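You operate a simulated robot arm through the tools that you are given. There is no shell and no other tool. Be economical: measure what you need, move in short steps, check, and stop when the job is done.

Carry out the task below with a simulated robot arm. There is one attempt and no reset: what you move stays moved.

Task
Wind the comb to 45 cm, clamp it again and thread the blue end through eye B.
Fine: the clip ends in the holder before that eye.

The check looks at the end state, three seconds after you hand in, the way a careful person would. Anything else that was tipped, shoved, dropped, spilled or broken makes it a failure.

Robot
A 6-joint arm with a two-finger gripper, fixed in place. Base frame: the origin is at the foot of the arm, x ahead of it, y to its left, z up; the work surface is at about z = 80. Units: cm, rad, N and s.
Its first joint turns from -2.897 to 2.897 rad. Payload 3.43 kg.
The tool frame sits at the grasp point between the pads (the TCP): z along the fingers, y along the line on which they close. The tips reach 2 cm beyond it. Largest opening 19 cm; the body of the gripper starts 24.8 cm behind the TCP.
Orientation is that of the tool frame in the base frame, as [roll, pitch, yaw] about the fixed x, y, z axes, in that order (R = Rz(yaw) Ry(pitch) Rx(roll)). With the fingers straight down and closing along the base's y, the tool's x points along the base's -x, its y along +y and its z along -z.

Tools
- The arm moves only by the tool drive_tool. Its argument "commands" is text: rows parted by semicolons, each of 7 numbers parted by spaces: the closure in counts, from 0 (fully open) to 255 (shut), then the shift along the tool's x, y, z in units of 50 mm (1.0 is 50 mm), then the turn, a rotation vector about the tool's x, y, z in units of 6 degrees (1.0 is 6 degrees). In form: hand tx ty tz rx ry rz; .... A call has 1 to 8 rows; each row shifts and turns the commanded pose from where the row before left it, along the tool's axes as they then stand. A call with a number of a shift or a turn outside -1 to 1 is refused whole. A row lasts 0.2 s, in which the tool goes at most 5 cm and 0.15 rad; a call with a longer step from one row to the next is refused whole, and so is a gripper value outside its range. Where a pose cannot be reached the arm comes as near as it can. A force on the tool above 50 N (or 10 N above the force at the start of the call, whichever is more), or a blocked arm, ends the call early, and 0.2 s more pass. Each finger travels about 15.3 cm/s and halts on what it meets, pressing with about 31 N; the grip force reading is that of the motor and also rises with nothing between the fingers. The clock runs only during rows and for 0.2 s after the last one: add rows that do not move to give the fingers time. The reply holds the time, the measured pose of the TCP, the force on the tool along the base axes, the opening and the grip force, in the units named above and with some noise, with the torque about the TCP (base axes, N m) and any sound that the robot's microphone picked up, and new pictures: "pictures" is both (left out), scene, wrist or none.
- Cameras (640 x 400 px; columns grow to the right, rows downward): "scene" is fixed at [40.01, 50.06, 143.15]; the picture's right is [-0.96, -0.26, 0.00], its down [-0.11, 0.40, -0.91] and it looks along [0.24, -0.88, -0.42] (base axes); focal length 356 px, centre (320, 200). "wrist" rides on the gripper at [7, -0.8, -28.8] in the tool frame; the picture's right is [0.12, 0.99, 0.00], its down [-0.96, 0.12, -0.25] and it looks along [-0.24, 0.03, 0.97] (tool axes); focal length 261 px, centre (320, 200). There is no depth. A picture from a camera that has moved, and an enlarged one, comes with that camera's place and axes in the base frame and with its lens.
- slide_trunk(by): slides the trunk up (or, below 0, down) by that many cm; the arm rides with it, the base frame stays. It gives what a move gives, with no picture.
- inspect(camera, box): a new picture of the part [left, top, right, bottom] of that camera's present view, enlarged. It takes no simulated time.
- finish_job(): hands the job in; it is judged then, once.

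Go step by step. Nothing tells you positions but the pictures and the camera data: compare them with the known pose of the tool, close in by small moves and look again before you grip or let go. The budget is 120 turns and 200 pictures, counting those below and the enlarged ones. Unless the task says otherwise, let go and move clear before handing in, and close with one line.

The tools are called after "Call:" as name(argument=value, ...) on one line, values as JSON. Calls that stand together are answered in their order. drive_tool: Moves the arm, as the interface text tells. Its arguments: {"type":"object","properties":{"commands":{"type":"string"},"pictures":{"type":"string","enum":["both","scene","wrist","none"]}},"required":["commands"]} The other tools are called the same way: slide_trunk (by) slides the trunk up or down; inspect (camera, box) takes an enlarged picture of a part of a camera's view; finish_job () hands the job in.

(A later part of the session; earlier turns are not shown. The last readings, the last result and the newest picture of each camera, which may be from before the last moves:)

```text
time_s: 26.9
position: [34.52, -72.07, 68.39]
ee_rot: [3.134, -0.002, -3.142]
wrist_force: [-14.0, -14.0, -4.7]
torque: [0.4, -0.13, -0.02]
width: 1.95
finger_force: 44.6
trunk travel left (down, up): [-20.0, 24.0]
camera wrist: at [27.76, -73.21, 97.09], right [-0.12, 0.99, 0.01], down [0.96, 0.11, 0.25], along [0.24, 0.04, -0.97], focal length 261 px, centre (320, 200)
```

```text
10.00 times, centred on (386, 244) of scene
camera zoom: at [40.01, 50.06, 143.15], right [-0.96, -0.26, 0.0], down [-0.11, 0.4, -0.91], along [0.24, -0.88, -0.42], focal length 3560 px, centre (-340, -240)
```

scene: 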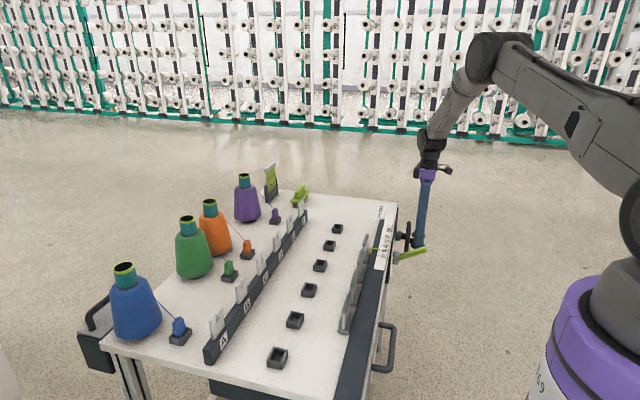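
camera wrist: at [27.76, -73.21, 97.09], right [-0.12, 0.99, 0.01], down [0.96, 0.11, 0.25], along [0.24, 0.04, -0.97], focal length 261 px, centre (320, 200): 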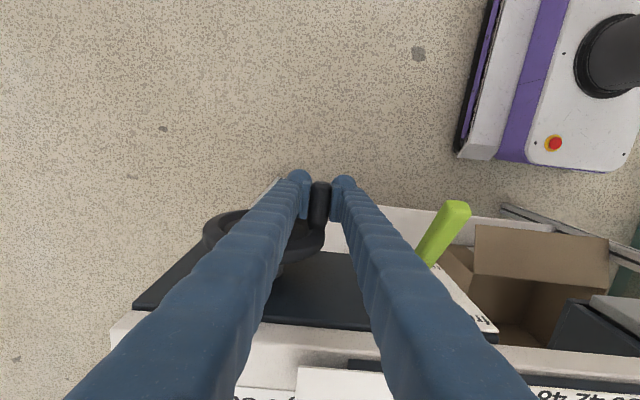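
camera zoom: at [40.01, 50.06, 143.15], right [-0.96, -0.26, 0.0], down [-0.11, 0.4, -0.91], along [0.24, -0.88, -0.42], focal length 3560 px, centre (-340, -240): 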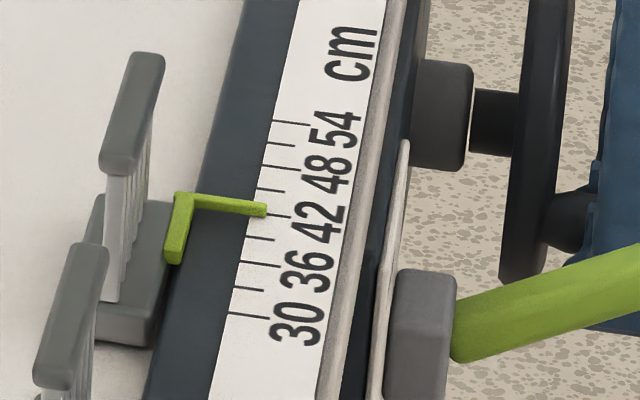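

Apparent reading is 42.8. The parallax offset from the start is about +1, so the true value is about 42. Another ~60°.

Call:
drive_tool(commands="255 0 0.006 -0.143 0 0 0;255 0 0.006 -0.143 0 0 0;255 0 -0.031 -0.14 0 0 0;255 0 -0.031 -0.14 0 0 0;255 0 -0.066 -0.127 0 0 0;255 0 -0.066 -0.127 0 0 0;255 0 -0.097 -0.106 0 0 0;255 0 -0.097 -0.106 0 0 0", pictures="wrist")

Call:
inspect(camera="scene", box=[366, 224, 406, 264])

```text
time_s: 28.7
position: [34.72, -73.7, 73.62]
ee_rot: [3.133, -0.003, -3.141]
wrist_force: [-1.4, 31.5, 22.6]
torque: [0.16, 0.19, 0.13]
width: 1.97
finger_force: 45.0
trunk travel left (down, up): [-20.0, 24.0]
camera wrist: at [27.8, -74.84, 102.32], right [-0.12, 0.99, 0.01], down [0.96, 0.11, 0.25], along [0.24, 0.04, -0.97], focal length 261 px, centre (320, 200)
```

wrist: 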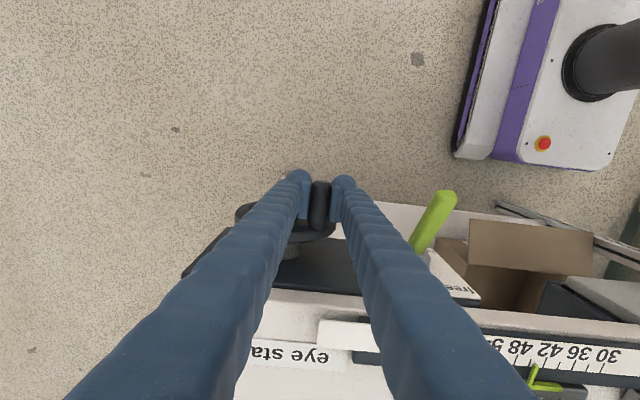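

```text
10.00 times, centred on (386, 244) of scene
camera zoom: at [40.01, 50.06, 143.15], right [-0.96, -0.26, 0.0], down [-0.11, 0.4, -0.91], along [0.24, -0.88, -0.42], focal length 3560 px, centre (-340, -240)
```

zoom: 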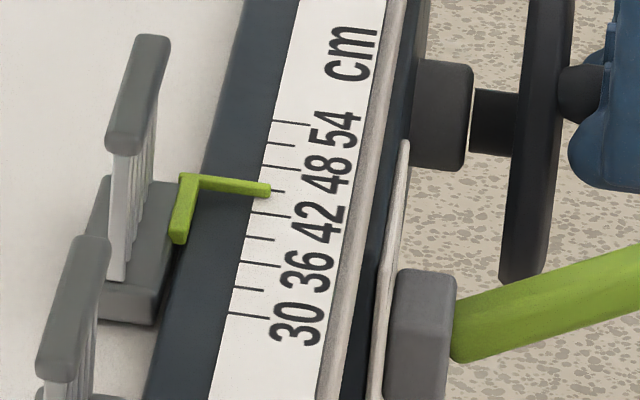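

Call:
inspect(camera="wrist", box=[480, 325, 640, 400])

```text
4.00 times, centred on (560, 362) of wrist
camera zoom: at [27.8, -74.84, 102.32], right [-0.12, 0.99, 0.01], down [0.96, 0.11, 0.25], along [0.24, 0.04, -0.97], focal length 1043 px, centre (-640, -450)
```

zoom: 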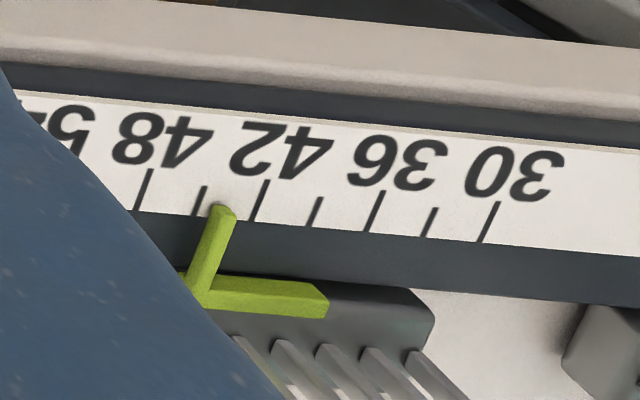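

Combining both views, the true reading is about 44. About 20° more is needed.

Call:
drive_tool(commands="255 0 -0.1 -0.09 0 0 0;255 0 -0.1 -0.08 0 0 0;255 0 -0.1 -0.07 0 0 0;255 0 0 0 0 0 0", pictures="none")

Call:
inspect(camera="wrist", box=[480, 325, 640, 400])

Call:
inspect(camera="scene", box=[366, 224, 406, 264])

```text
time_s: 29.7
position: [34.69, -75.44, 74.52]
ee_rot: [3.133, -0.001, -3.141]
wrist_force: [6.2, 5.1, -7.9]
torque: [0.32, -0.17, 0.51]
width: 1.92
finger_force: 45.6
trunk travel left (down, up): [-20.0, 24.0]
```

```text
4.00 times, centred on (560, 362) of wrist
camera zoom: at [27.79, -76.67, 103.34], right [-0.12, 0.99, 0.01], down [0.96, 0.11, 0.25], along [0.24, 0.04, -0.97], focal length 1043 px, centre (-640, -450)
```

zoom: 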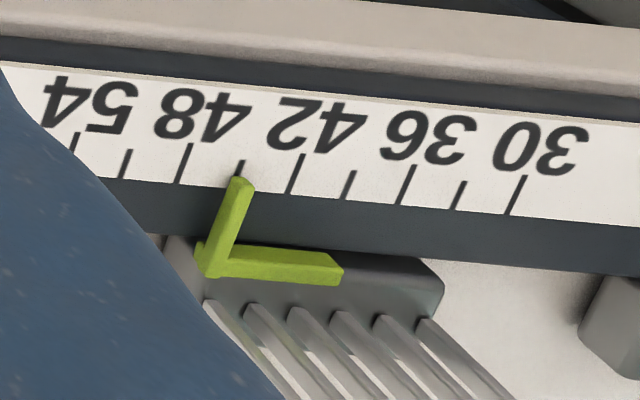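

```text
10.00 times, centred on (386, 244) of scene
camera zoom: at [40.01, 50.06, 143.15], right [-0.96, -0.26, 0.0], down [-0.11, 0.4, -0.91], along [0.24, -0.88, -0.42], focal length 3560 px, centre (-340, -240)
```

zoom: 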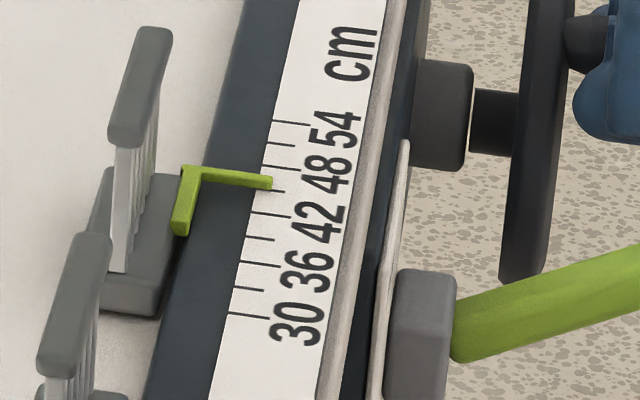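

Close to 45 now. I'll release, rise and read the scale from straight above.

Call:
drive_tool(commands="225 0 0 0 0 0 0;190 0 0 0 0 0 0;190 0 0 -0.8 0 0 0;190 0 0 -0.9 0 0 0;190 -0.3 0.8 -0.4 0 0 0;190 -0.3 0.9 0 0 0 0;190 -0.3 0.9 0 0 0 0;190 0 0.5 0 0 0 0", pictures="both")

```text
time_s: 31.5
position: [39.07, -60.29, 85.1]
ee_rot: [3.133, -0.002, 3.138]
wrist_force: [0.0, 0.2, 0.9]
torque: [-0.07, 0.02, -0.01]
width: 4.86
finger_force: 0.0
trunk travel left (down, up): [-20.0, 24.0]
camera wrist: at [32.26, -61.32, 113.92], right [-0.12, 0.99, 0.01], down [0.96, 0.11, 0.25], along [0.24, 0.04, -0.97], focal length 261 px, centre (320, 200)
```

scene: 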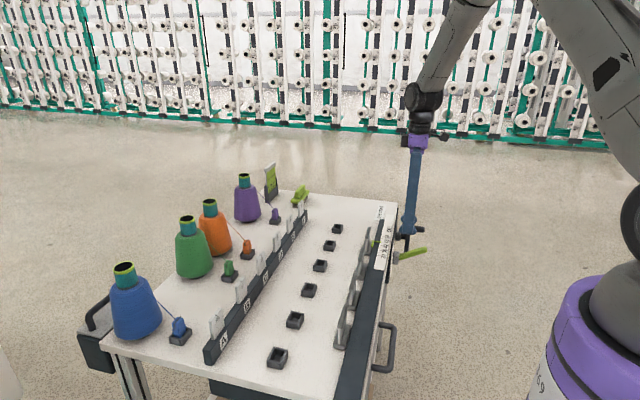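
wrist: 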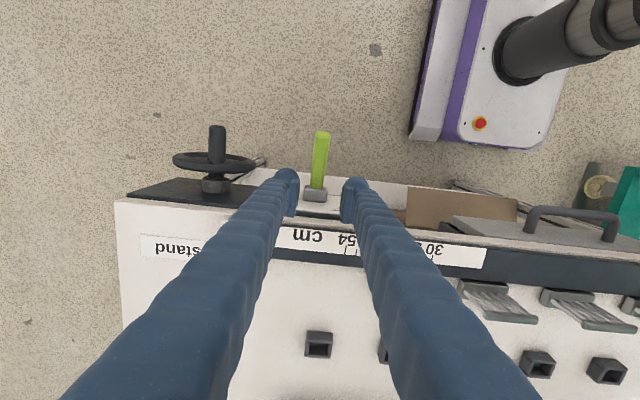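

Call:
drive_tool(commands="150 0 0 -1 0 0 0;150 0 0.95 0 0 0 0;150 0 0.95 0 0 0 0;150 0 0 0 0 0 0", pictures="wrist")

Call:
inspect(camera="wrist", box=[270, 200, 370, 265])

```text
time_s: 32.5
position: [39.18, -50.51, 90.62]
ee_rot: [3.132, -0.003, 3.141]
wrist_force: [-0.8, 0.8, 0.1]
torque: [-0.07, -0.04, -0.01]
width: 7.82
finger_force: 0.1
trunk travel left (down, up): [-20.0, 24.0]
camera wrist: at [32.37, -51.6, 119.31], right [-0.12, 0.99, 0.01], down [0.96, 0.11, 0.25], along [0.24, 0.04, -0.97], focal length 261 px, centre (320, 200)
```

wrist: 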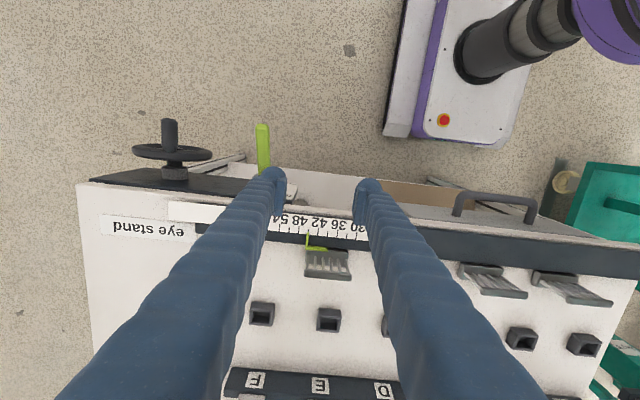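

```text
6.15 times, centred on (320, 232) of wrist
camera zoom: at [32.37, -51.6, 119.31], right [-0.12, 0.99, 0.01], down [0.96, 0.11, 0.25], along [0.24, 0.04, -0.97], focal length 1604 px, centre (320, 0)
```

zoom: 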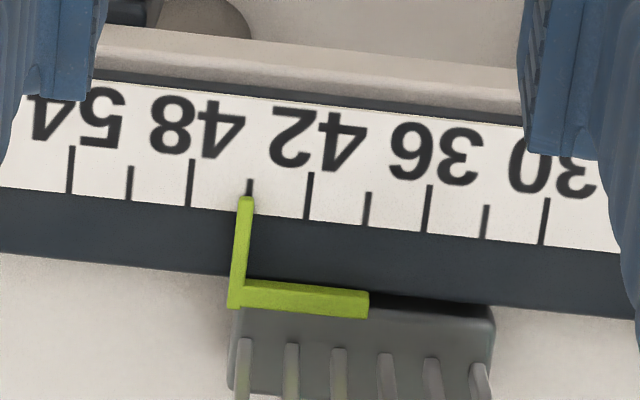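

Read from straight above, the pointer is on the 45 tick. Now I'll close the fingers and push the lever down to "held".

Call:
drive_tool(commands="255 0.41 -0.67 0 0 0 0;255 0.41 -0.67 0 0 0 0;255 0.42 -0.66 0 0 0 0;255 0 0 0.9 0 0 0;255 0 0 0.9 0 0 0;255 0 0 0.2 0 0 0;255 0 0 0 0 0 0", pictures="wrist")

Call:
inspect(camera="scene", box=[376, 220, 456, 270])

```text
time_s: 34.1
position: [33.07, -60.51, 80.39]
ee_rot: [3.133, -0.002, -3.142]
wrist_force: [0.3, 0.4, 0.0]
torque: [0.01, 0.0, 0.03]
width: 0.01
finger_force: 30.7
trunk travel left (down, up): [-20.0, 24.0]
camera wrist: at [26.26, -61.7, 109.13], right [-0.12, 0.99, 0.01], down [0.96, 0.11, 0.25], along [0.24, 0.04, -0.97], focal length 261 px, centre (320, 200)
```

wrist: 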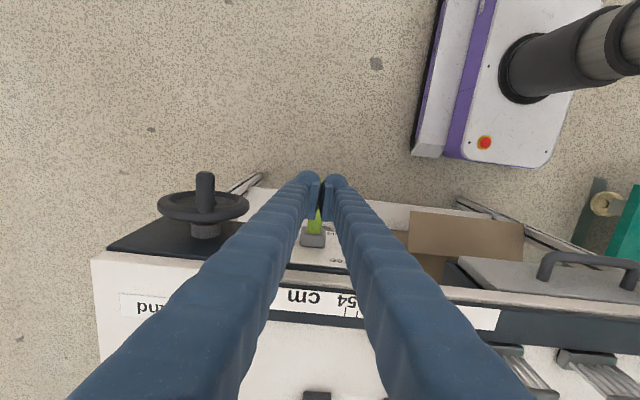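

```text
8.00 times, centred on (416, 245) of scene
camera zoom: at [40.01, 50.06, 143.15], right [-0.96, -0.26, 0.0], down [-0.11, 0.4, -0.91], along [0.24, -0.88, -0.42], focal length 2848 px, centre (-448, -160)
```

zoom: 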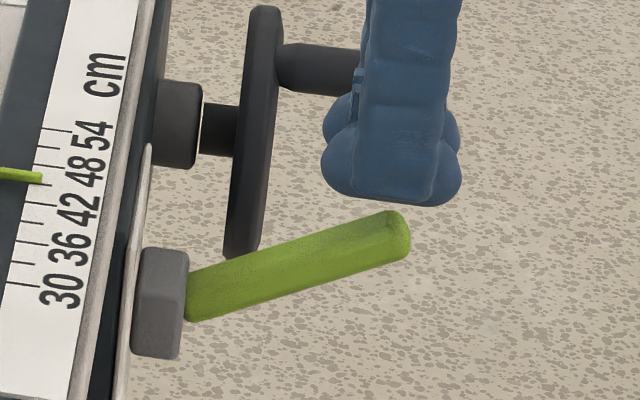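

Call:
drive_tool(commands="255 0 0 0.2 0 0 0;255 0 0 0.2 0 0 0;255 0 0 0.2 0 0 0;255 0 0 0.2 0 0 0;255 0 0 0.2 0 0 0;255 0 0 0.2 0 0 0;255 0 0 0.2 0 0 0", pictures="none")

Call:
inspect(camera="scene", box=[376, 220, 456, 270])

```text
time_s: 35.7
position: [33.0, -60.48, 73.24]
ee_rot: [3.133, -0.002, 3.141]
wrist_force: [0.1, -0.3, 0.8]
torque: [-0.02, -0.01, -0.01]
width: 0.0
finger_force: 34.4
trunk travel left (down, up): [-20.0, 24.0]
```

```text
8.00 times, centred on (416, 245) of scene
camera zoom: at [40.01, 50.06, 143.15], right [-0.96, -0.26, 0.0], down [-0.11, 0.4, -0.91], along [0.24, -0.88, -0.42], focal length 2848 px, centre (-448, -160)
```

zoom: 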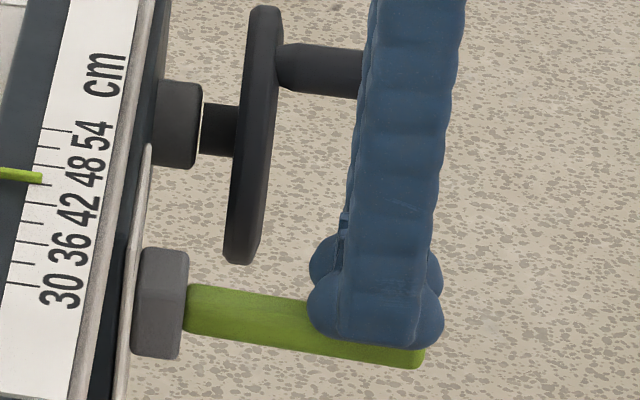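

Call:
drive_tool(commands="255 0 0 0.18 0 0 0;255 0 0 0.18 0 0 0;255 0 0 0.18 0 0 0;255 0 0 0.15 0 0 0;255 0 0 0.12 0 0 0;255 0 0 0.1 0 0 0", pictures="none")

Call:
inspect(camera="scene", box=[376, 220, 456, 270])

```text
time_s: 37.2
position: [32.75, -60.53, 69.18]
ee_rot: [3.135, 0.0, 3.139]
wrist_force: [-11.8, 3.5, 25.2]
torque: [0.16, -0.25, -0.21]
width: 0.58
finger_force: 34.3
trunk travel left (down, up): [-20.0, 24.0]
stopped in row 6: the force on the tool passed its limit at 52 N (the readings are from after the stop); the commanded pose is now the measured one
```

```text
8.00 times, centred on (416, 245) of scene
camera zoom: at [40.01, 50.06, 143.15], right [-0.96, -0.26, 0.0], down [-0.11, 0.4, -0.91], along [0.24, -0.88, -0.42], focal length 2848 px, centre (-448, -160)
```

zoom: 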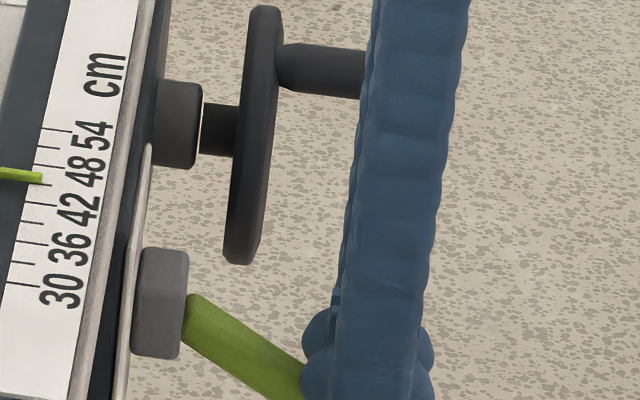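

Reached the lower stop. Rising and verifying.

Call:
drive_tool(commands="255 0 0 -0.5 0 0 0;255 0 0 -0.8 0 0 0;255 0 0 -0.9 0 0 0;255 0 0 -0.9 0 0 0;255 0 0 -0.9 0 0 0;255 0 0 -0.9 0 0 0;255 0 0.5 -0.8 0 0 0;255 0 0.9 0 0 0 0", pictures="both")

Call:
inspect(camera="scene", box=[376, 228, 456, 278])

Call:
inspect(camera="scene", box=[130, 270, 330, 380])

```text
time_s: 39.0
position: [32.7, -53.81, 97.33]
ee_rot: [3.136, 0.0, 3.141]
wrist_force: [0.1, -0.8, 1.0]
torque: [0.0, 0.0, -0.01]
width: 0.0
finger_force: 34.0
trunk travel left (down, up): [-20.0, 24.0]
camera wrist: at [25.77, -54.93, 126.23], right [-0.12, 0.99, 0.01], down [0.96, 0.11, 0.25], along [0.24, 0.04, -0.97], focal length 261 px, centre (320, 200)
```

scene: 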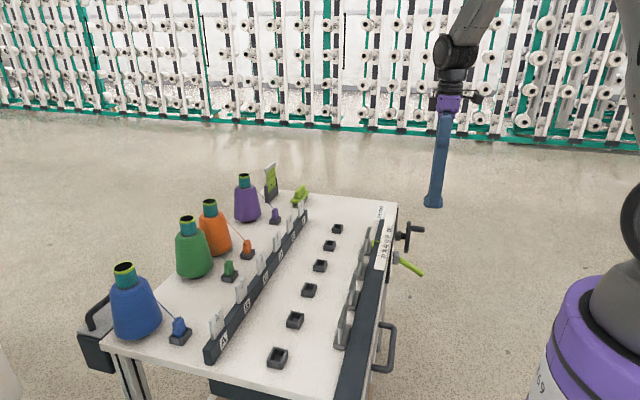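
wrist: 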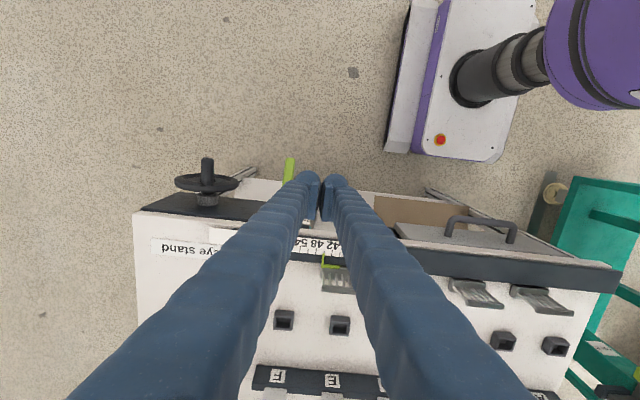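

```text
8.00 times, centred on (416, 253) of scene
camera zoom: at [40.01, 50.06, 143.15], right [-0.96, -0.26, 0.0], down [-0.11, 0.4, -0.91], along [0.24, -0.88, -0.42], focal length 2848 px, centre (-448, -224)
```

zoom: 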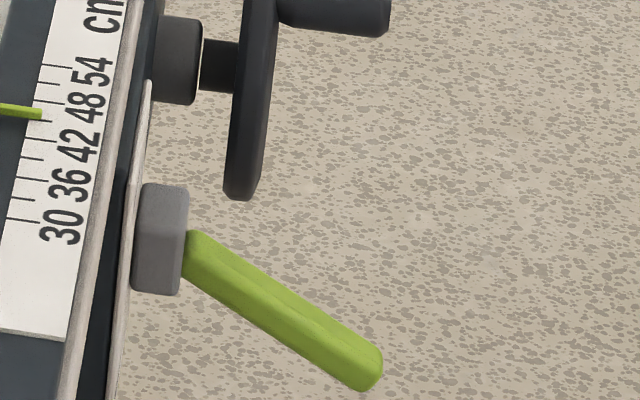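

```text
3.20 times, centred on (230, 325) of scene
camera zoom: at [40.01, 50.06, 143.15], right [-0.96, -0.26, 0.0], down [-0.11, 0.4, -0.91], along [0.24, -0.88, -0.42], focal length 1139 px, centre (608, -200)
```

zoom: 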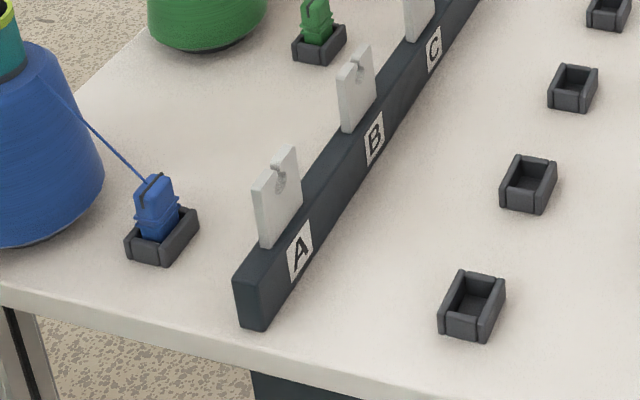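

Lever held as before and the pointer is still on 45. Now the eyes: a closer look at the B slot and the blue clip.

Call:
inspect(camera="scene", box=[205, 275, 269, 345])

Call:
inspect(camera="scene", box=[150, 300, 214, 360])

Call:
drive_tool(commands="190 0 0.9 -0.4 0 0 0;190 0 0.9 -0.4 0 0 0;190 0 0.9 -0.4 0 0 0;190 0 0.9 -0.4 0 0 0;190 -0.3 0.9 0 0 0 0;190 -0.5 0.8 0 0 0 0;190 -0.5 0.8 0 0 0 0;190 -0.5 0.8 0 0 0 0", pictures="wrist")

```text
5.71 times, centred on (237, 310) of scene
camera zoom: at [40.01, 50.06, 143.15], right [-0.96, -0.26, 0.0], down [-0.11, 0.4, -0.91], along [0.24, -0.88, -0.42], focal length 2035 px, centre (794, -429)
```

zoom: 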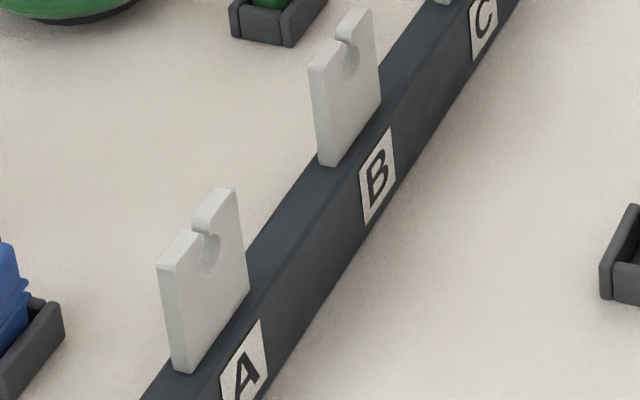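

```text
6.67 times, centred on (182, 330) of scene
camera zoom: at [40.01, 50.06, 143.15], right [-0.96, -0.26, 0.0], down [-0.11, 0.4, -0.91], along [0.24, -0.88, -0.42], focal length 2374 px, centre (1240, -667)
```

zoom: 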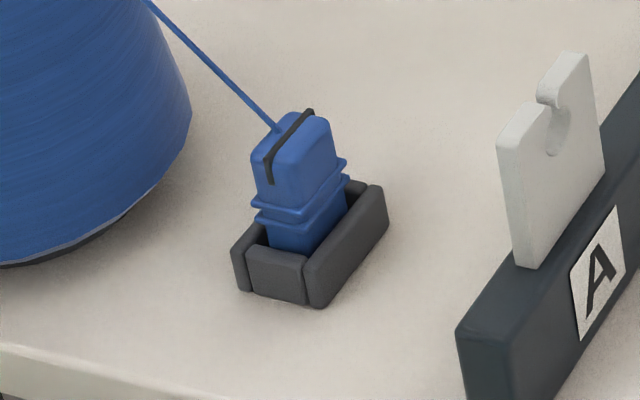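

```text
time_s: 40.8
position: [41.35, -19.58, 105.54]
ee_rot: [3.135, -0.003, 3.141]
wrist_force: [0.3, 0.2, 0.5]
torque: [-0.02, 0.04, -0.01]
width: 4.82
finger_force: 0.0
trunk travel left (down, up): [-20.0, 24.0]
camera wrist: at [34.52, -20.56, 134.34], right [-0.12, 0.99, 0.01], down [0.96, 0.11, 0.25], along [0.24, 0.04, -0.97], focal length 261 px, centre (320, 200)
```

wrist: 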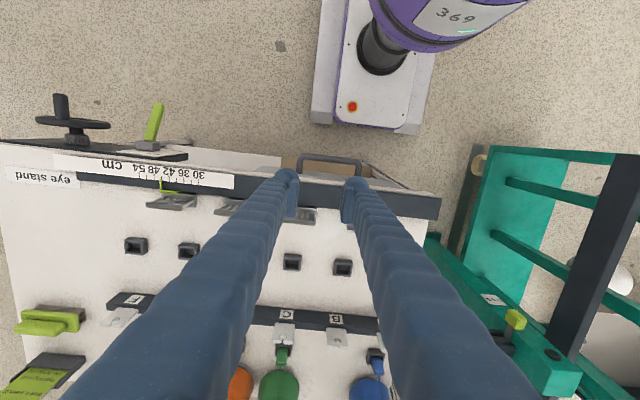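

Front holder of B ≈ (63,-12), eye B ≈ (77,-12.5), blue clip ≈ (86,0.3). I'll open wide and tilt forward for a view of the eye plates from the front.

Call:
drive_tool(commands="60 0 0.6 -0.3 0 -1 0;0 0 0.7 -0.3 0 -1 0;0 0 0.7 0 0 -1 0;0 0 0.6 0 0 -1 0;0 0 0 0.6 0 -1 0;0 0 0 0.6 0 -1 0", pictures="wrist")

Call:
inspect(camera="wrist", box=[220, 100, 420, 225])

```text
time_s: 42.2
position: [54.97, -10.6, 113.82]
ee_rot: [-3.14, 0.604, -3.127]
wrist_force: [2.1, -0.3, 0.0]
torque: [0.04, 0.54, -0.08]
width: 18.99
finger_force: 0.0
out of reach, approached as far as the arm can: row 3, 4, 5, 6
trunk travel left (down, up): [-20.0, 24.0]
camera wrist: at [32.9, -11.78, 133.44], right [-0.11, 0.99, -0.07], down [0.65, 0.13, 0.75], along [0.75, 0.04, -0.66], focal length 261 px, centre (320, 200)
```

wrist: 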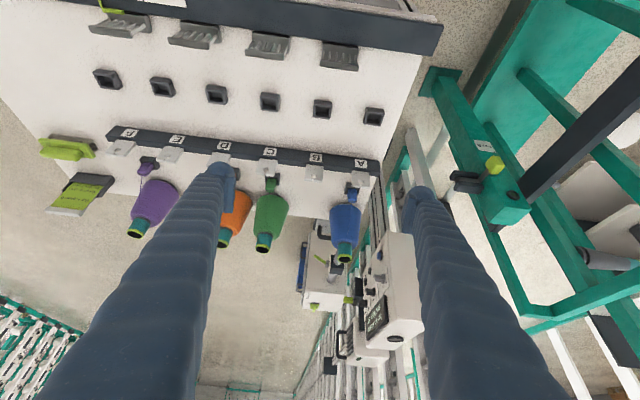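

```text
3.20 times, centred on (320, 162) of wrist
camera zoom: at [32.9, -11.78, 133.44], right [-0.11, 0.99, -0.07], down [0.65, 0.13, 0.75], along [0.75, 0.04, -0.66], focal length 834 px, centre (320, 320)
```

zoom: 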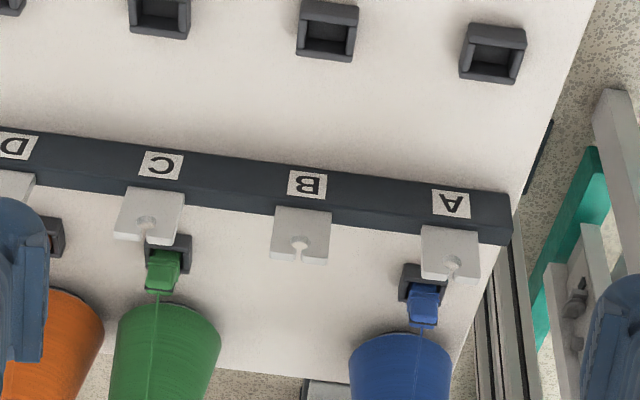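

Hole of eye B ≈ (75.9,-11.6,88.8), with a straight slot opening upward. The yarn leaves the cone near (93,0,93). I'll untilt and go over the blue clip.

Call:
drive_tool(commands="150 0 0 0 0 1 0;180 0 0 0 0 1 0;180 0 0 0 0 1 0;180 0 0 0 0 1 0;180 0 0 0 0 1 0;180 0 0 0 0 0.77 0", pictures="none")

Call:
drive_tool(commands="180 -0.9 0.3 0 0 0 0;180 -0.9 0.3 0 0 0 0;180 -0.9 0.3 0 0 0 0;180 -0.9 0.3 0 0 0 0;180 -0.9 0.3 0 0 0 0;180 -0.9 0.3 0 0 0 0;180 -0.7 0.2 0.3 0 0 0", pictures="both")

```text
time_s: 43.6
position: [55.44, -10.21, 114.12]
ee_rot: [3.136, 0.022, 3.14]
wrist_force: [-0.1, -0.7, 1.0]
torque: [0.04, 0.03, 0.02]
width: 5.57
finger_force: 0.1
trunk travel left (down, up): [-20.0, 24.0]
```

```text
time_s: 45.2
position: [86.24, -0.05, 113.68]
ee_rot: [3.134, 0.021, 3.138]
wrist_force: [0.5, 0.0, -0.3]
torque: [-0.08, 0.02, 0.02]
width: 5.56
finger_force: 0.1
trunk travel left (down, up): [-20.0, 24.0]
camera wrist: at [78.83, -1.18, 142.35], right [-0.12, 0.99, 0.0], down [0.96, 0.11, 0.27], along [0.27, 0.04, -0.96], focal length 261 px, centre (320, 200)
```

scene: 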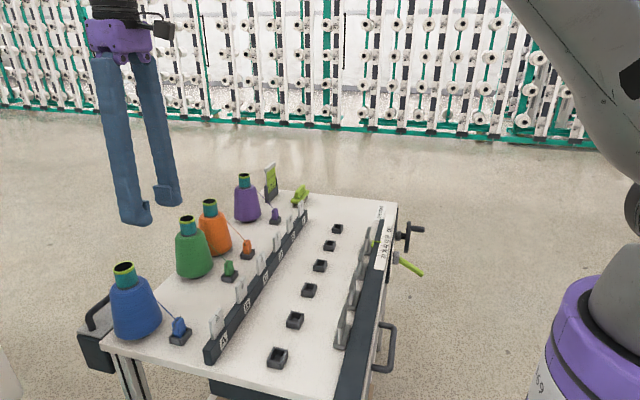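
wrist: 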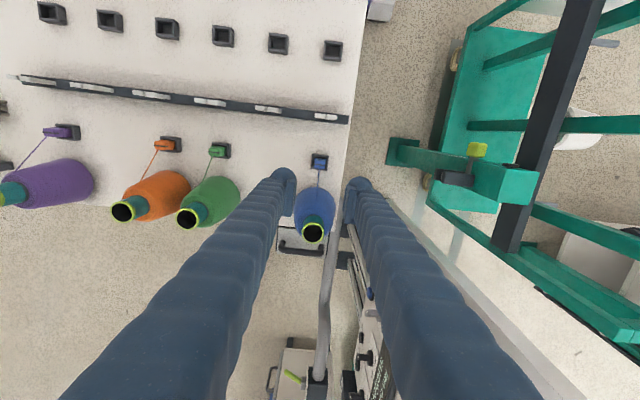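

Call:
inspect(camera="wrist", box=[260, 90, 380, 250])

Call:
inspect(camera="wrist", box=[300, 140, 348, 180])

Call:
inspect(camera="wrist", box=[180, 20, 360, 130])

```text
2.50 times, centred on (320, 170) of wrist
camera zoom: at [78.83, -1.18, 142.35], right [-0.12, 0.99, 0.0], down [0.96, 0.11, 0.27], along [0.27, 0.04, -0.96], focal length 652 px, centre (320, 275)
```

zoom: 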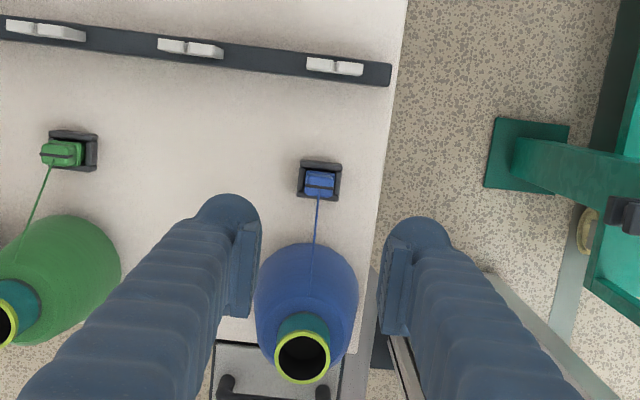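

```text
10.00 times, centred on (324, 160) of wrist
camera zoom: at [78.83, -1.18, 142.35], right [-0.12, 0.99, 0.0], down [0.96, 0.11, 0.27], along [0.27, 0.04, -0.96], focal length 2606 px, centre (280, 600)
```

zoom: 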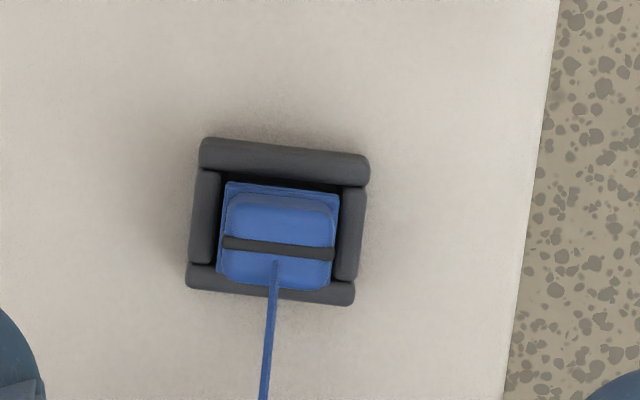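

```text
3.56 times, centred on (270, 75) of wrist
camera zoom: at [78.83, -1.18, 142.35], right [-0.12, 0.99, 0.0], down [0.96, 0.11, 0.27], along [0.27, 0.04, -0.96], focal length 927 px, centre (498, 644)
```

zoom: 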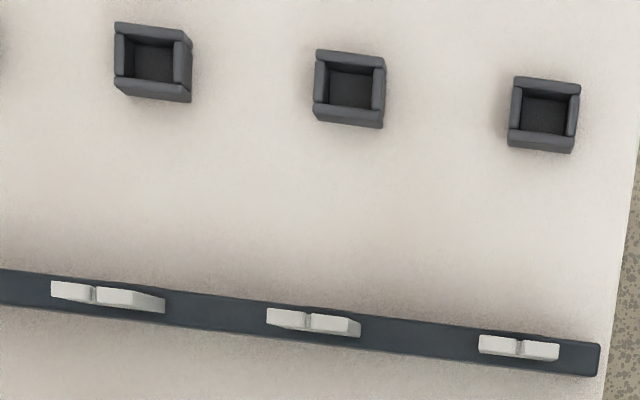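

Clip is at ≈(86.7,0.25), top z≈86.4; holder rim ≈83.4. Descending partway above it.

Call:
drive_tool(commands="180 -0.09 0.06 0.9 0 0.2 0;180 0 0 0.9 0 0 0;180 0 0 0.9 0 0 0;180 0 0 0.9 0 0 0;180 0 0 0.5 0 0 0;180 0 0 0 0 0 0", pictures="both")

Call:
inspect(camera="wrist", box=[260, 140, 380, 220])

Call:
inspect(camera="scene", box=[130, 270, 226, 350])

```text
time_s: 46.6
position: [86.67, 0.6, 93.0]
ee_rot: [3.135, 0.0, 3.141]
wrist_force: [-0.4, -0.3, 0.1]
torque: [0.02, -0.02, -0.02]
width: 5.59
finger_force: 0.1
trunk travel left (down, up): [-20.0, 24.0]
camera wrist: at [79.7, -0.5, 121.69], right [-0.12, 0.99, 0.01], down [0.96, 0.11, 0.25], along [0.25, 0.04, -0.97], focal length 261 px, centre (320, 200)
```

scene: 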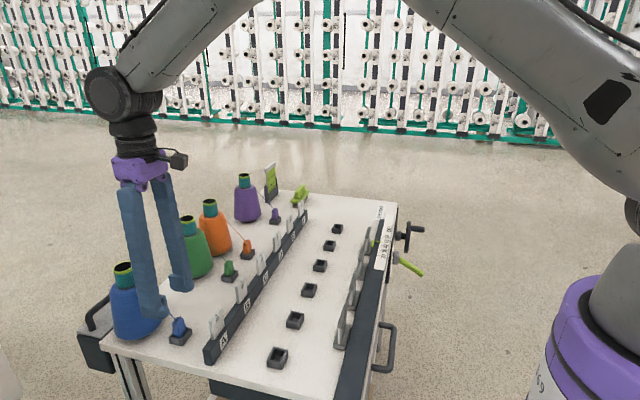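
wrist: 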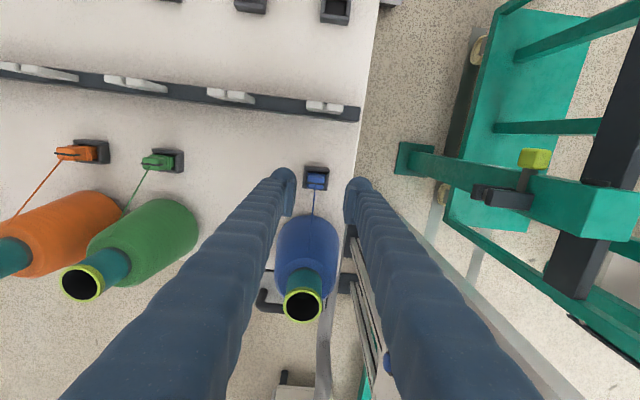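

```text
5.00 times, centred on (320, 180) of wrist
camera zoom: at [79.7, -0.5, 121.69], right [-0.12, 0.99, 0.01], down [0.96, 0.11, 0.25], along [0.25, 0.04, -0.97], focal length 1303 px, centre (320, 300)
```

zoom: 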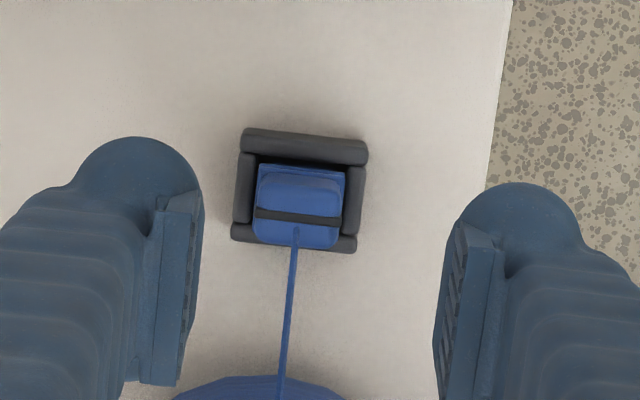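

```text
5.00 times, centred on (178, 310) of scene
camera zoom: at [40.01, 50.06, 143.15], right [-0.96, -0.26, 0.0], down [-0.11, 0.4, -0.91], along [0.24, -0.88, -0.42], focal length 1780 px, centre (1030, -350)
```

zoom: 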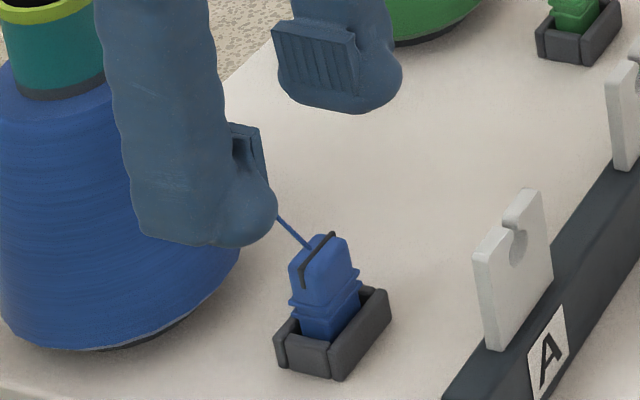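

Offset −0.5 in both x and y needed. Descending to grip height ≈85.5, then check before closing.

Call:
drive_tool(commands="190 0.09 -0.11 0.5 0 0 0;190 0 0 0.5 0 0 0;190 0 0 0.5 0 0 0;190 0 0 0 0 0 0", pictures="none")

Call:
inspect(camera="wrist", box=[260, 140, 380, 220])

Call:
inspect(camera="scene", box=[130, 270, 226, 350])

```text
time_s: 47.6
position: [86.26, -0.29, 85.23]
ee_rot: [3.135, 0.001, 3.14]
wrist_force: [0.7, 0.1, 0.5]
torque: [0.0, 0.06, 0.02]
width: 4.84
finger_force: 0.0
trunk travel left (down, up): [-20.0, 24.0]
```

```text
5.00 times, centred on (320, 180) of wrist
camera zoom: at [79.3, -1.42, 113.99], right [-0.12, 0.99, 0.01], down [0.96, 0.11, 0.25], along [0.25, 0.04, -0.97], focal length 1303 px, centre (320, 300)
```

zoom: 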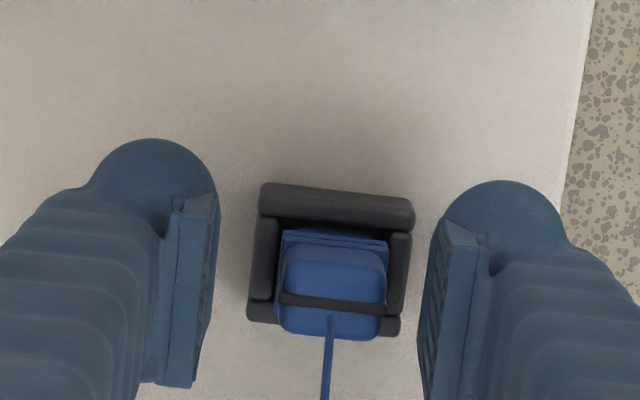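

```text
5.00 times, centred on (178, 310) of scene
camera zoom: at [40.01, 50.06, 143.15], right [-0.96, -0.26, 0.0], down [-0.11, 0.4, -0.91], along [0.24, -0.88, -0.42], focal length 1780 px, centre (1030, -350)
```

zoom: 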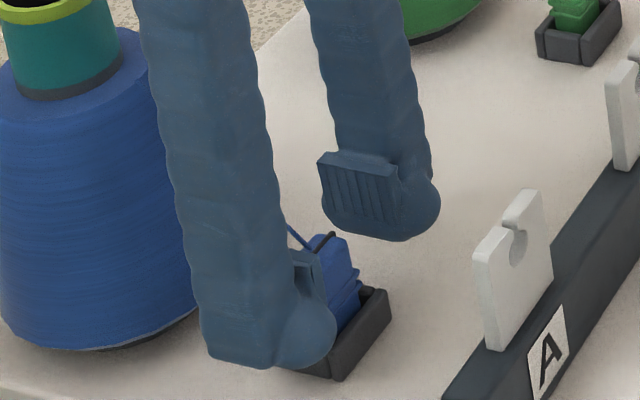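

Shift +0.33 y and raise 0.8 so the tips clear the holder rim, then close.

Call:
drive_tool(commands="190 0.01 0.066 -0.15 0 0 0;190 0 0 0 0 0 0;215 0 0 0 0 0 0;255 0 0 0 0 0 0;255 0 0 0 0 0 0;255 0 0 0 0 0 0", pictures="none")

Call:
inspect(camera="wrist", box=[260, 140, 380, 220])

Call:
inspect(camera="scene", box=[130, 270, 226, 350])

```text
time_s: 49.0
position: [86.24, -0.08, 86.03]
ee_rot: [3.134, 0.003, 3.141]
wrist_force: [-0.5, 0.9, 2.0]
torque: [0.02, 0.0, 0.02]
width: 2.22
finger_force: 31.1
trunk travel left (down, up): [-20.0, 24.0]
```

```text
5.00 times, centred on (320, 180) of wrist
camera zoom: at [79.26, -1.09, 114.81], right [-0.12, 0.99, 0.01], down [0.96, 0.11, 0.25], along [0.25, 0.04, -0.97], focal length 1303 px, centre (320, 300)
```

zoom: 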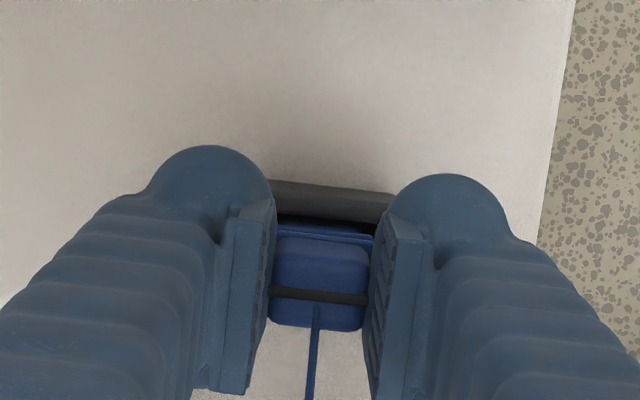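

```text
5.00 times, centred on (178, 310) of scene
camera zoom: at [40.01, 50.06, 143.15], right [-0.96, -0.26, 0.0], down [-0.11, 0.4, -0.91], along [0.24, -0.88, -0.42], focal length 1780 px, centre (1030, -350)
```

zoom: 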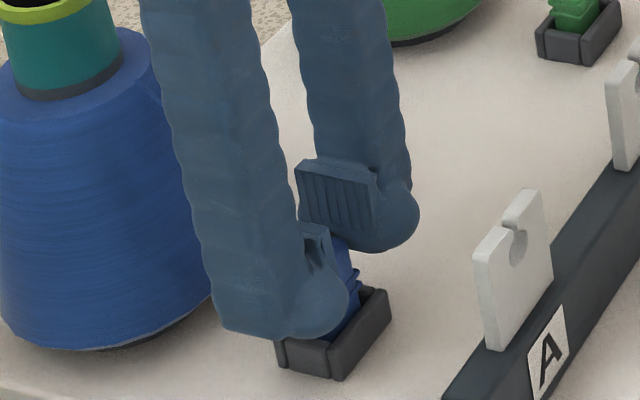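

Clip gripped (2.2 cm). Lifting slowly and checking.

Call:
drive_tool(commands="255 0 0 -0.2 0 0 0;255 0 0 -0.3 0 0 0;255 0 0 -0.4 0 0 0;255 0 0 0 0 0 0", pictures="none")

Call:
inspect(camera="scene", box=[130, 270, 226, 350])

```text
time_s: 50.0
position: [85.97, 0.09, 90.5]
ee_rot: [3.135, 0.003, 3.141]
wrist_force: [0.5, 0.0, -0.5]
torque: [0.02, -0.02, 0.01]
width: 2.27
finger_force: 31.1
trunk travel left (down, up): [-20.0, 24.0]
```

```text
5.00 times, centred on (178, 310) of scene
camera zoom: at [40.01, 50.06, 143.15], right [-0.96, -0.26, 0.0], down [-0.11, 0.4, -0.91], along [0.24, -0.88, -0.42], focal length 1780 px, centre (1030, -350)
```

zoom: 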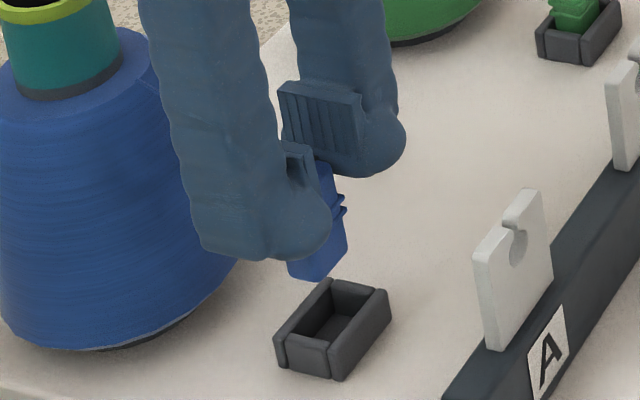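

Clip is out. Raise to z≈98.5 and carry it diagonally over the rail to (66,-18.5).

Call:
drive_tool(commands="255 0 0 -0.8 0 0 0;255 0 0 -0.8 0 0 0;255 0.55 -0.5 0 0 0 0;255 0.55 -0.5 0 0 0 0;255 0.55 -0.5 0 0 0 0;255 0.55 -0.5 0 0 0 0;255 0.6 -0.55 0 0 0 0;255 0.6 -0.55 0 0 0 0", pictures="both")

```text
time_s: 51.8
position: [68.75, -15.51, 98.53]
ee_rot: [3.135, 0.003, 3.141]
wrist_force: [-0.4, 0.8, -0.6]
torque: [0.04, -0.03, -0.02]
width: 2.25
finger_force: 31.4
trunk travel left (down, up): [-20.0, 24.0]
camera wrist: at [61.79, -16.54, 127.12], right [-0.12, 0.99, 0.01], down [0.96, 0.11, 0.25], along [0.25, 0.04, -0.97], focal length 261 px, centre (320, 200)
```

scene: 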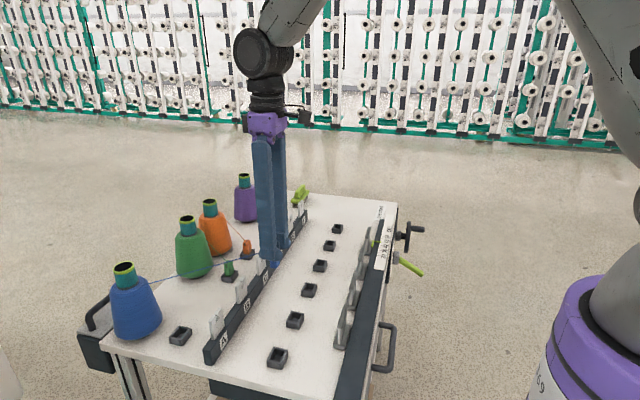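
wrist: 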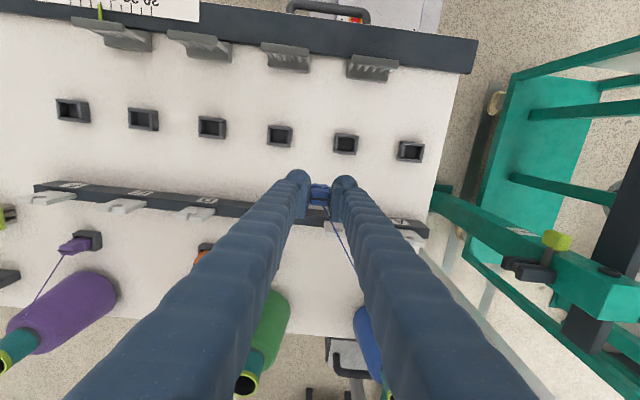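

Call:
drive_tool(commands="255 0.5 -0.5 0 0 0 0;255 0 0 0.8 0 0 0;255 0 0 0 0 0 0", pictures="none")

Call:
inspect(camera="scene", box=[150, 235, 310, 335])

Call:
inspect(camera="wrist", box=[280, 160, 440, 260])

```text
time_s: 52.6
position: [66.39, -17.94, 94.31]
ee_rot: [3.135, 0.003, 3.142]
wrist_force: [-0.8, 0.1, -0.8]
torque: [0.04, 0.04, 0.02]
width: 2.21
finger_force: 30.9
trunk travel left (down, up): [-20.0, 24.0]
```

```text
4.00 times, centred on (230, 285) of scene
camera zoom: at [40.01, 50.06, 143.15], right [-0.96, -0.26, 0.0], down [-0.11, 0.4, -0.91], along [0.24, -0.88, -0.42], focal length 1424 px, centre (680, -140)
```

zoom: 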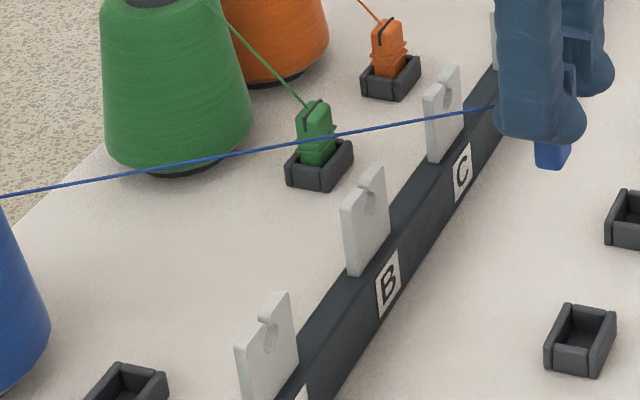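

```text
4.00 times, centred on (360, 210) of wrist
camera zoom: at [59.48, -19.06, 123.1], right [-0.12, 0.99, 0.01], down [0.96, 0.11, 0.25], along [0.25, 0.04, -0.97], focal length 1043 px, centre (160, 160)
```

zoom: 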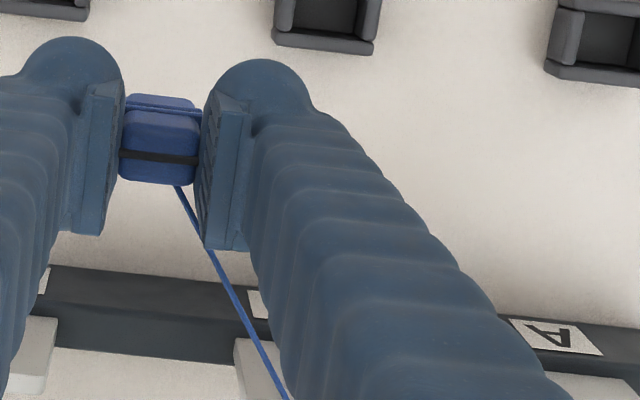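

Call:
inspect(camera="scene", box=[90, 245, 218, 325])

Call:
inspect(camera="scene", box=[222, 250, 286, 300])

```text
5.00 times, centred on (154, 285) of scene
camera zoom: at [40.01, 50.06, 143.15], right [-0.96, -0.26, 0.0], down [-0.11, 0.4, -0.91], along [0.24, -0.88, -0.42], focal length 1780 px, centre (1150, -225)
```

zoom: 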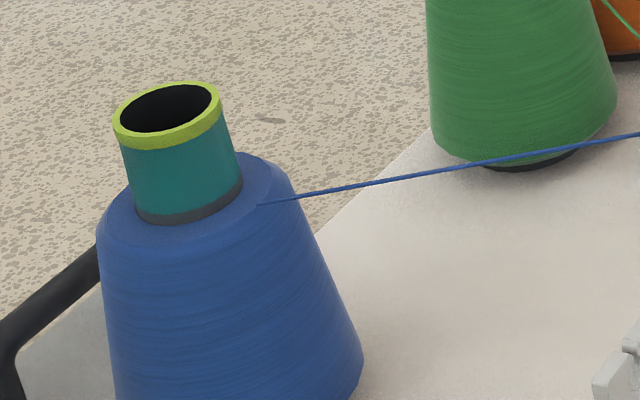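

```text
8.00 times, centred on (254, 275) of scene
camera zoom: at [40.01, 50.06, 143.15], right [-0.96, -0.26, 0.0], down [-0.11, 0.4, -0.91], along [0.24, -0.88, -0.42], focal length 2848 px, centre (848, -400)
```

zoom: 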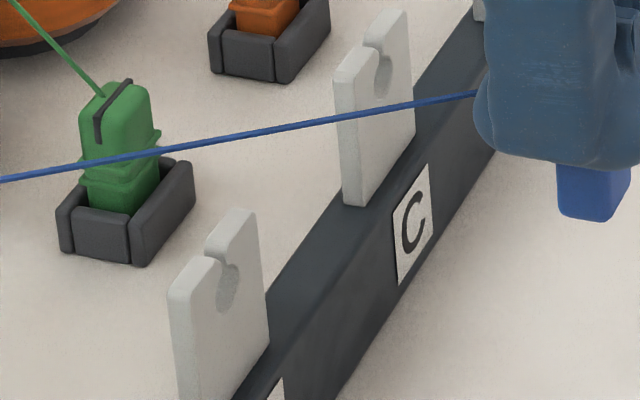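

Yarn exit stays near (93,0,94). I'll shift y by +0.7 to line the yarn up with the slot and lower until it is just above the plate top.

Call:
drive_tool(commands="255 0 0.14 0.4 0 0 0;255 0 0 0.4 0 0 0;255 0 0 0 0 0 0", pictures="none")

Call:
inspect(camera="scene", box=[210, 260, 274, 300])

Call:
inspect(camera="wrist", box=[290, 180, 410, 280])

```text
time_s: 53.4
position: [66.61, -17.3, 90.25]
ee_rot: [3.132, 0.001, -3.141]
wrist_force: [-0.3, 0.6, -0.3]
torque: [0.0, 0.02, -0.01]
width: 2.26
finger_force: 30.8
trunk travel left (down, up): [-20.0, 24.0]
```

```text
10.00 times, centred on (242, 280) of scene
camera zoom: at [40.01, 50.06, 143.15], right [-0.96, -0.26, 0.0], down [-0.11, 0.4, -0.91], along [0.24, -0.88, -0.42], focal length 3560 px, centre (1100, -600)
```

zoom: 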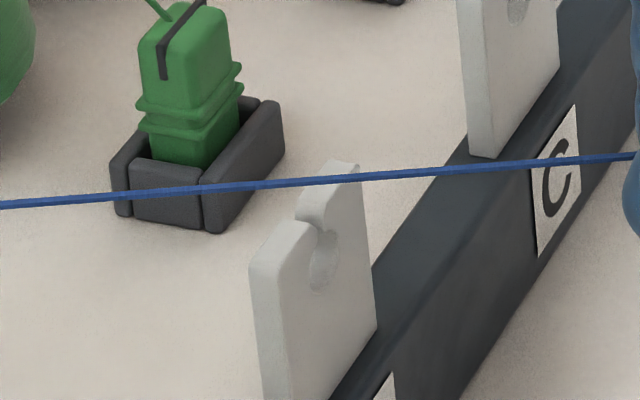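

```text
4.00 times, centred on (350, 230) of wrist
camera zoom: at [59.65, -18.32, 119.0], right [-0.12, 0.99, 0.01], down [0.96, 0.11, 0.25], along [0.25, 0.04, -0.97], focal length 1043 px, centre (200, 80)
```

zoom: 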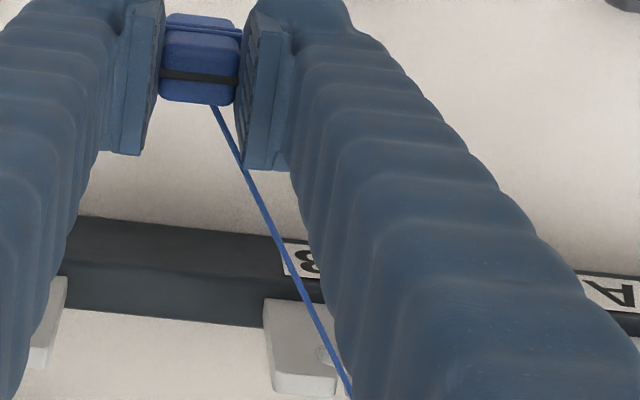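

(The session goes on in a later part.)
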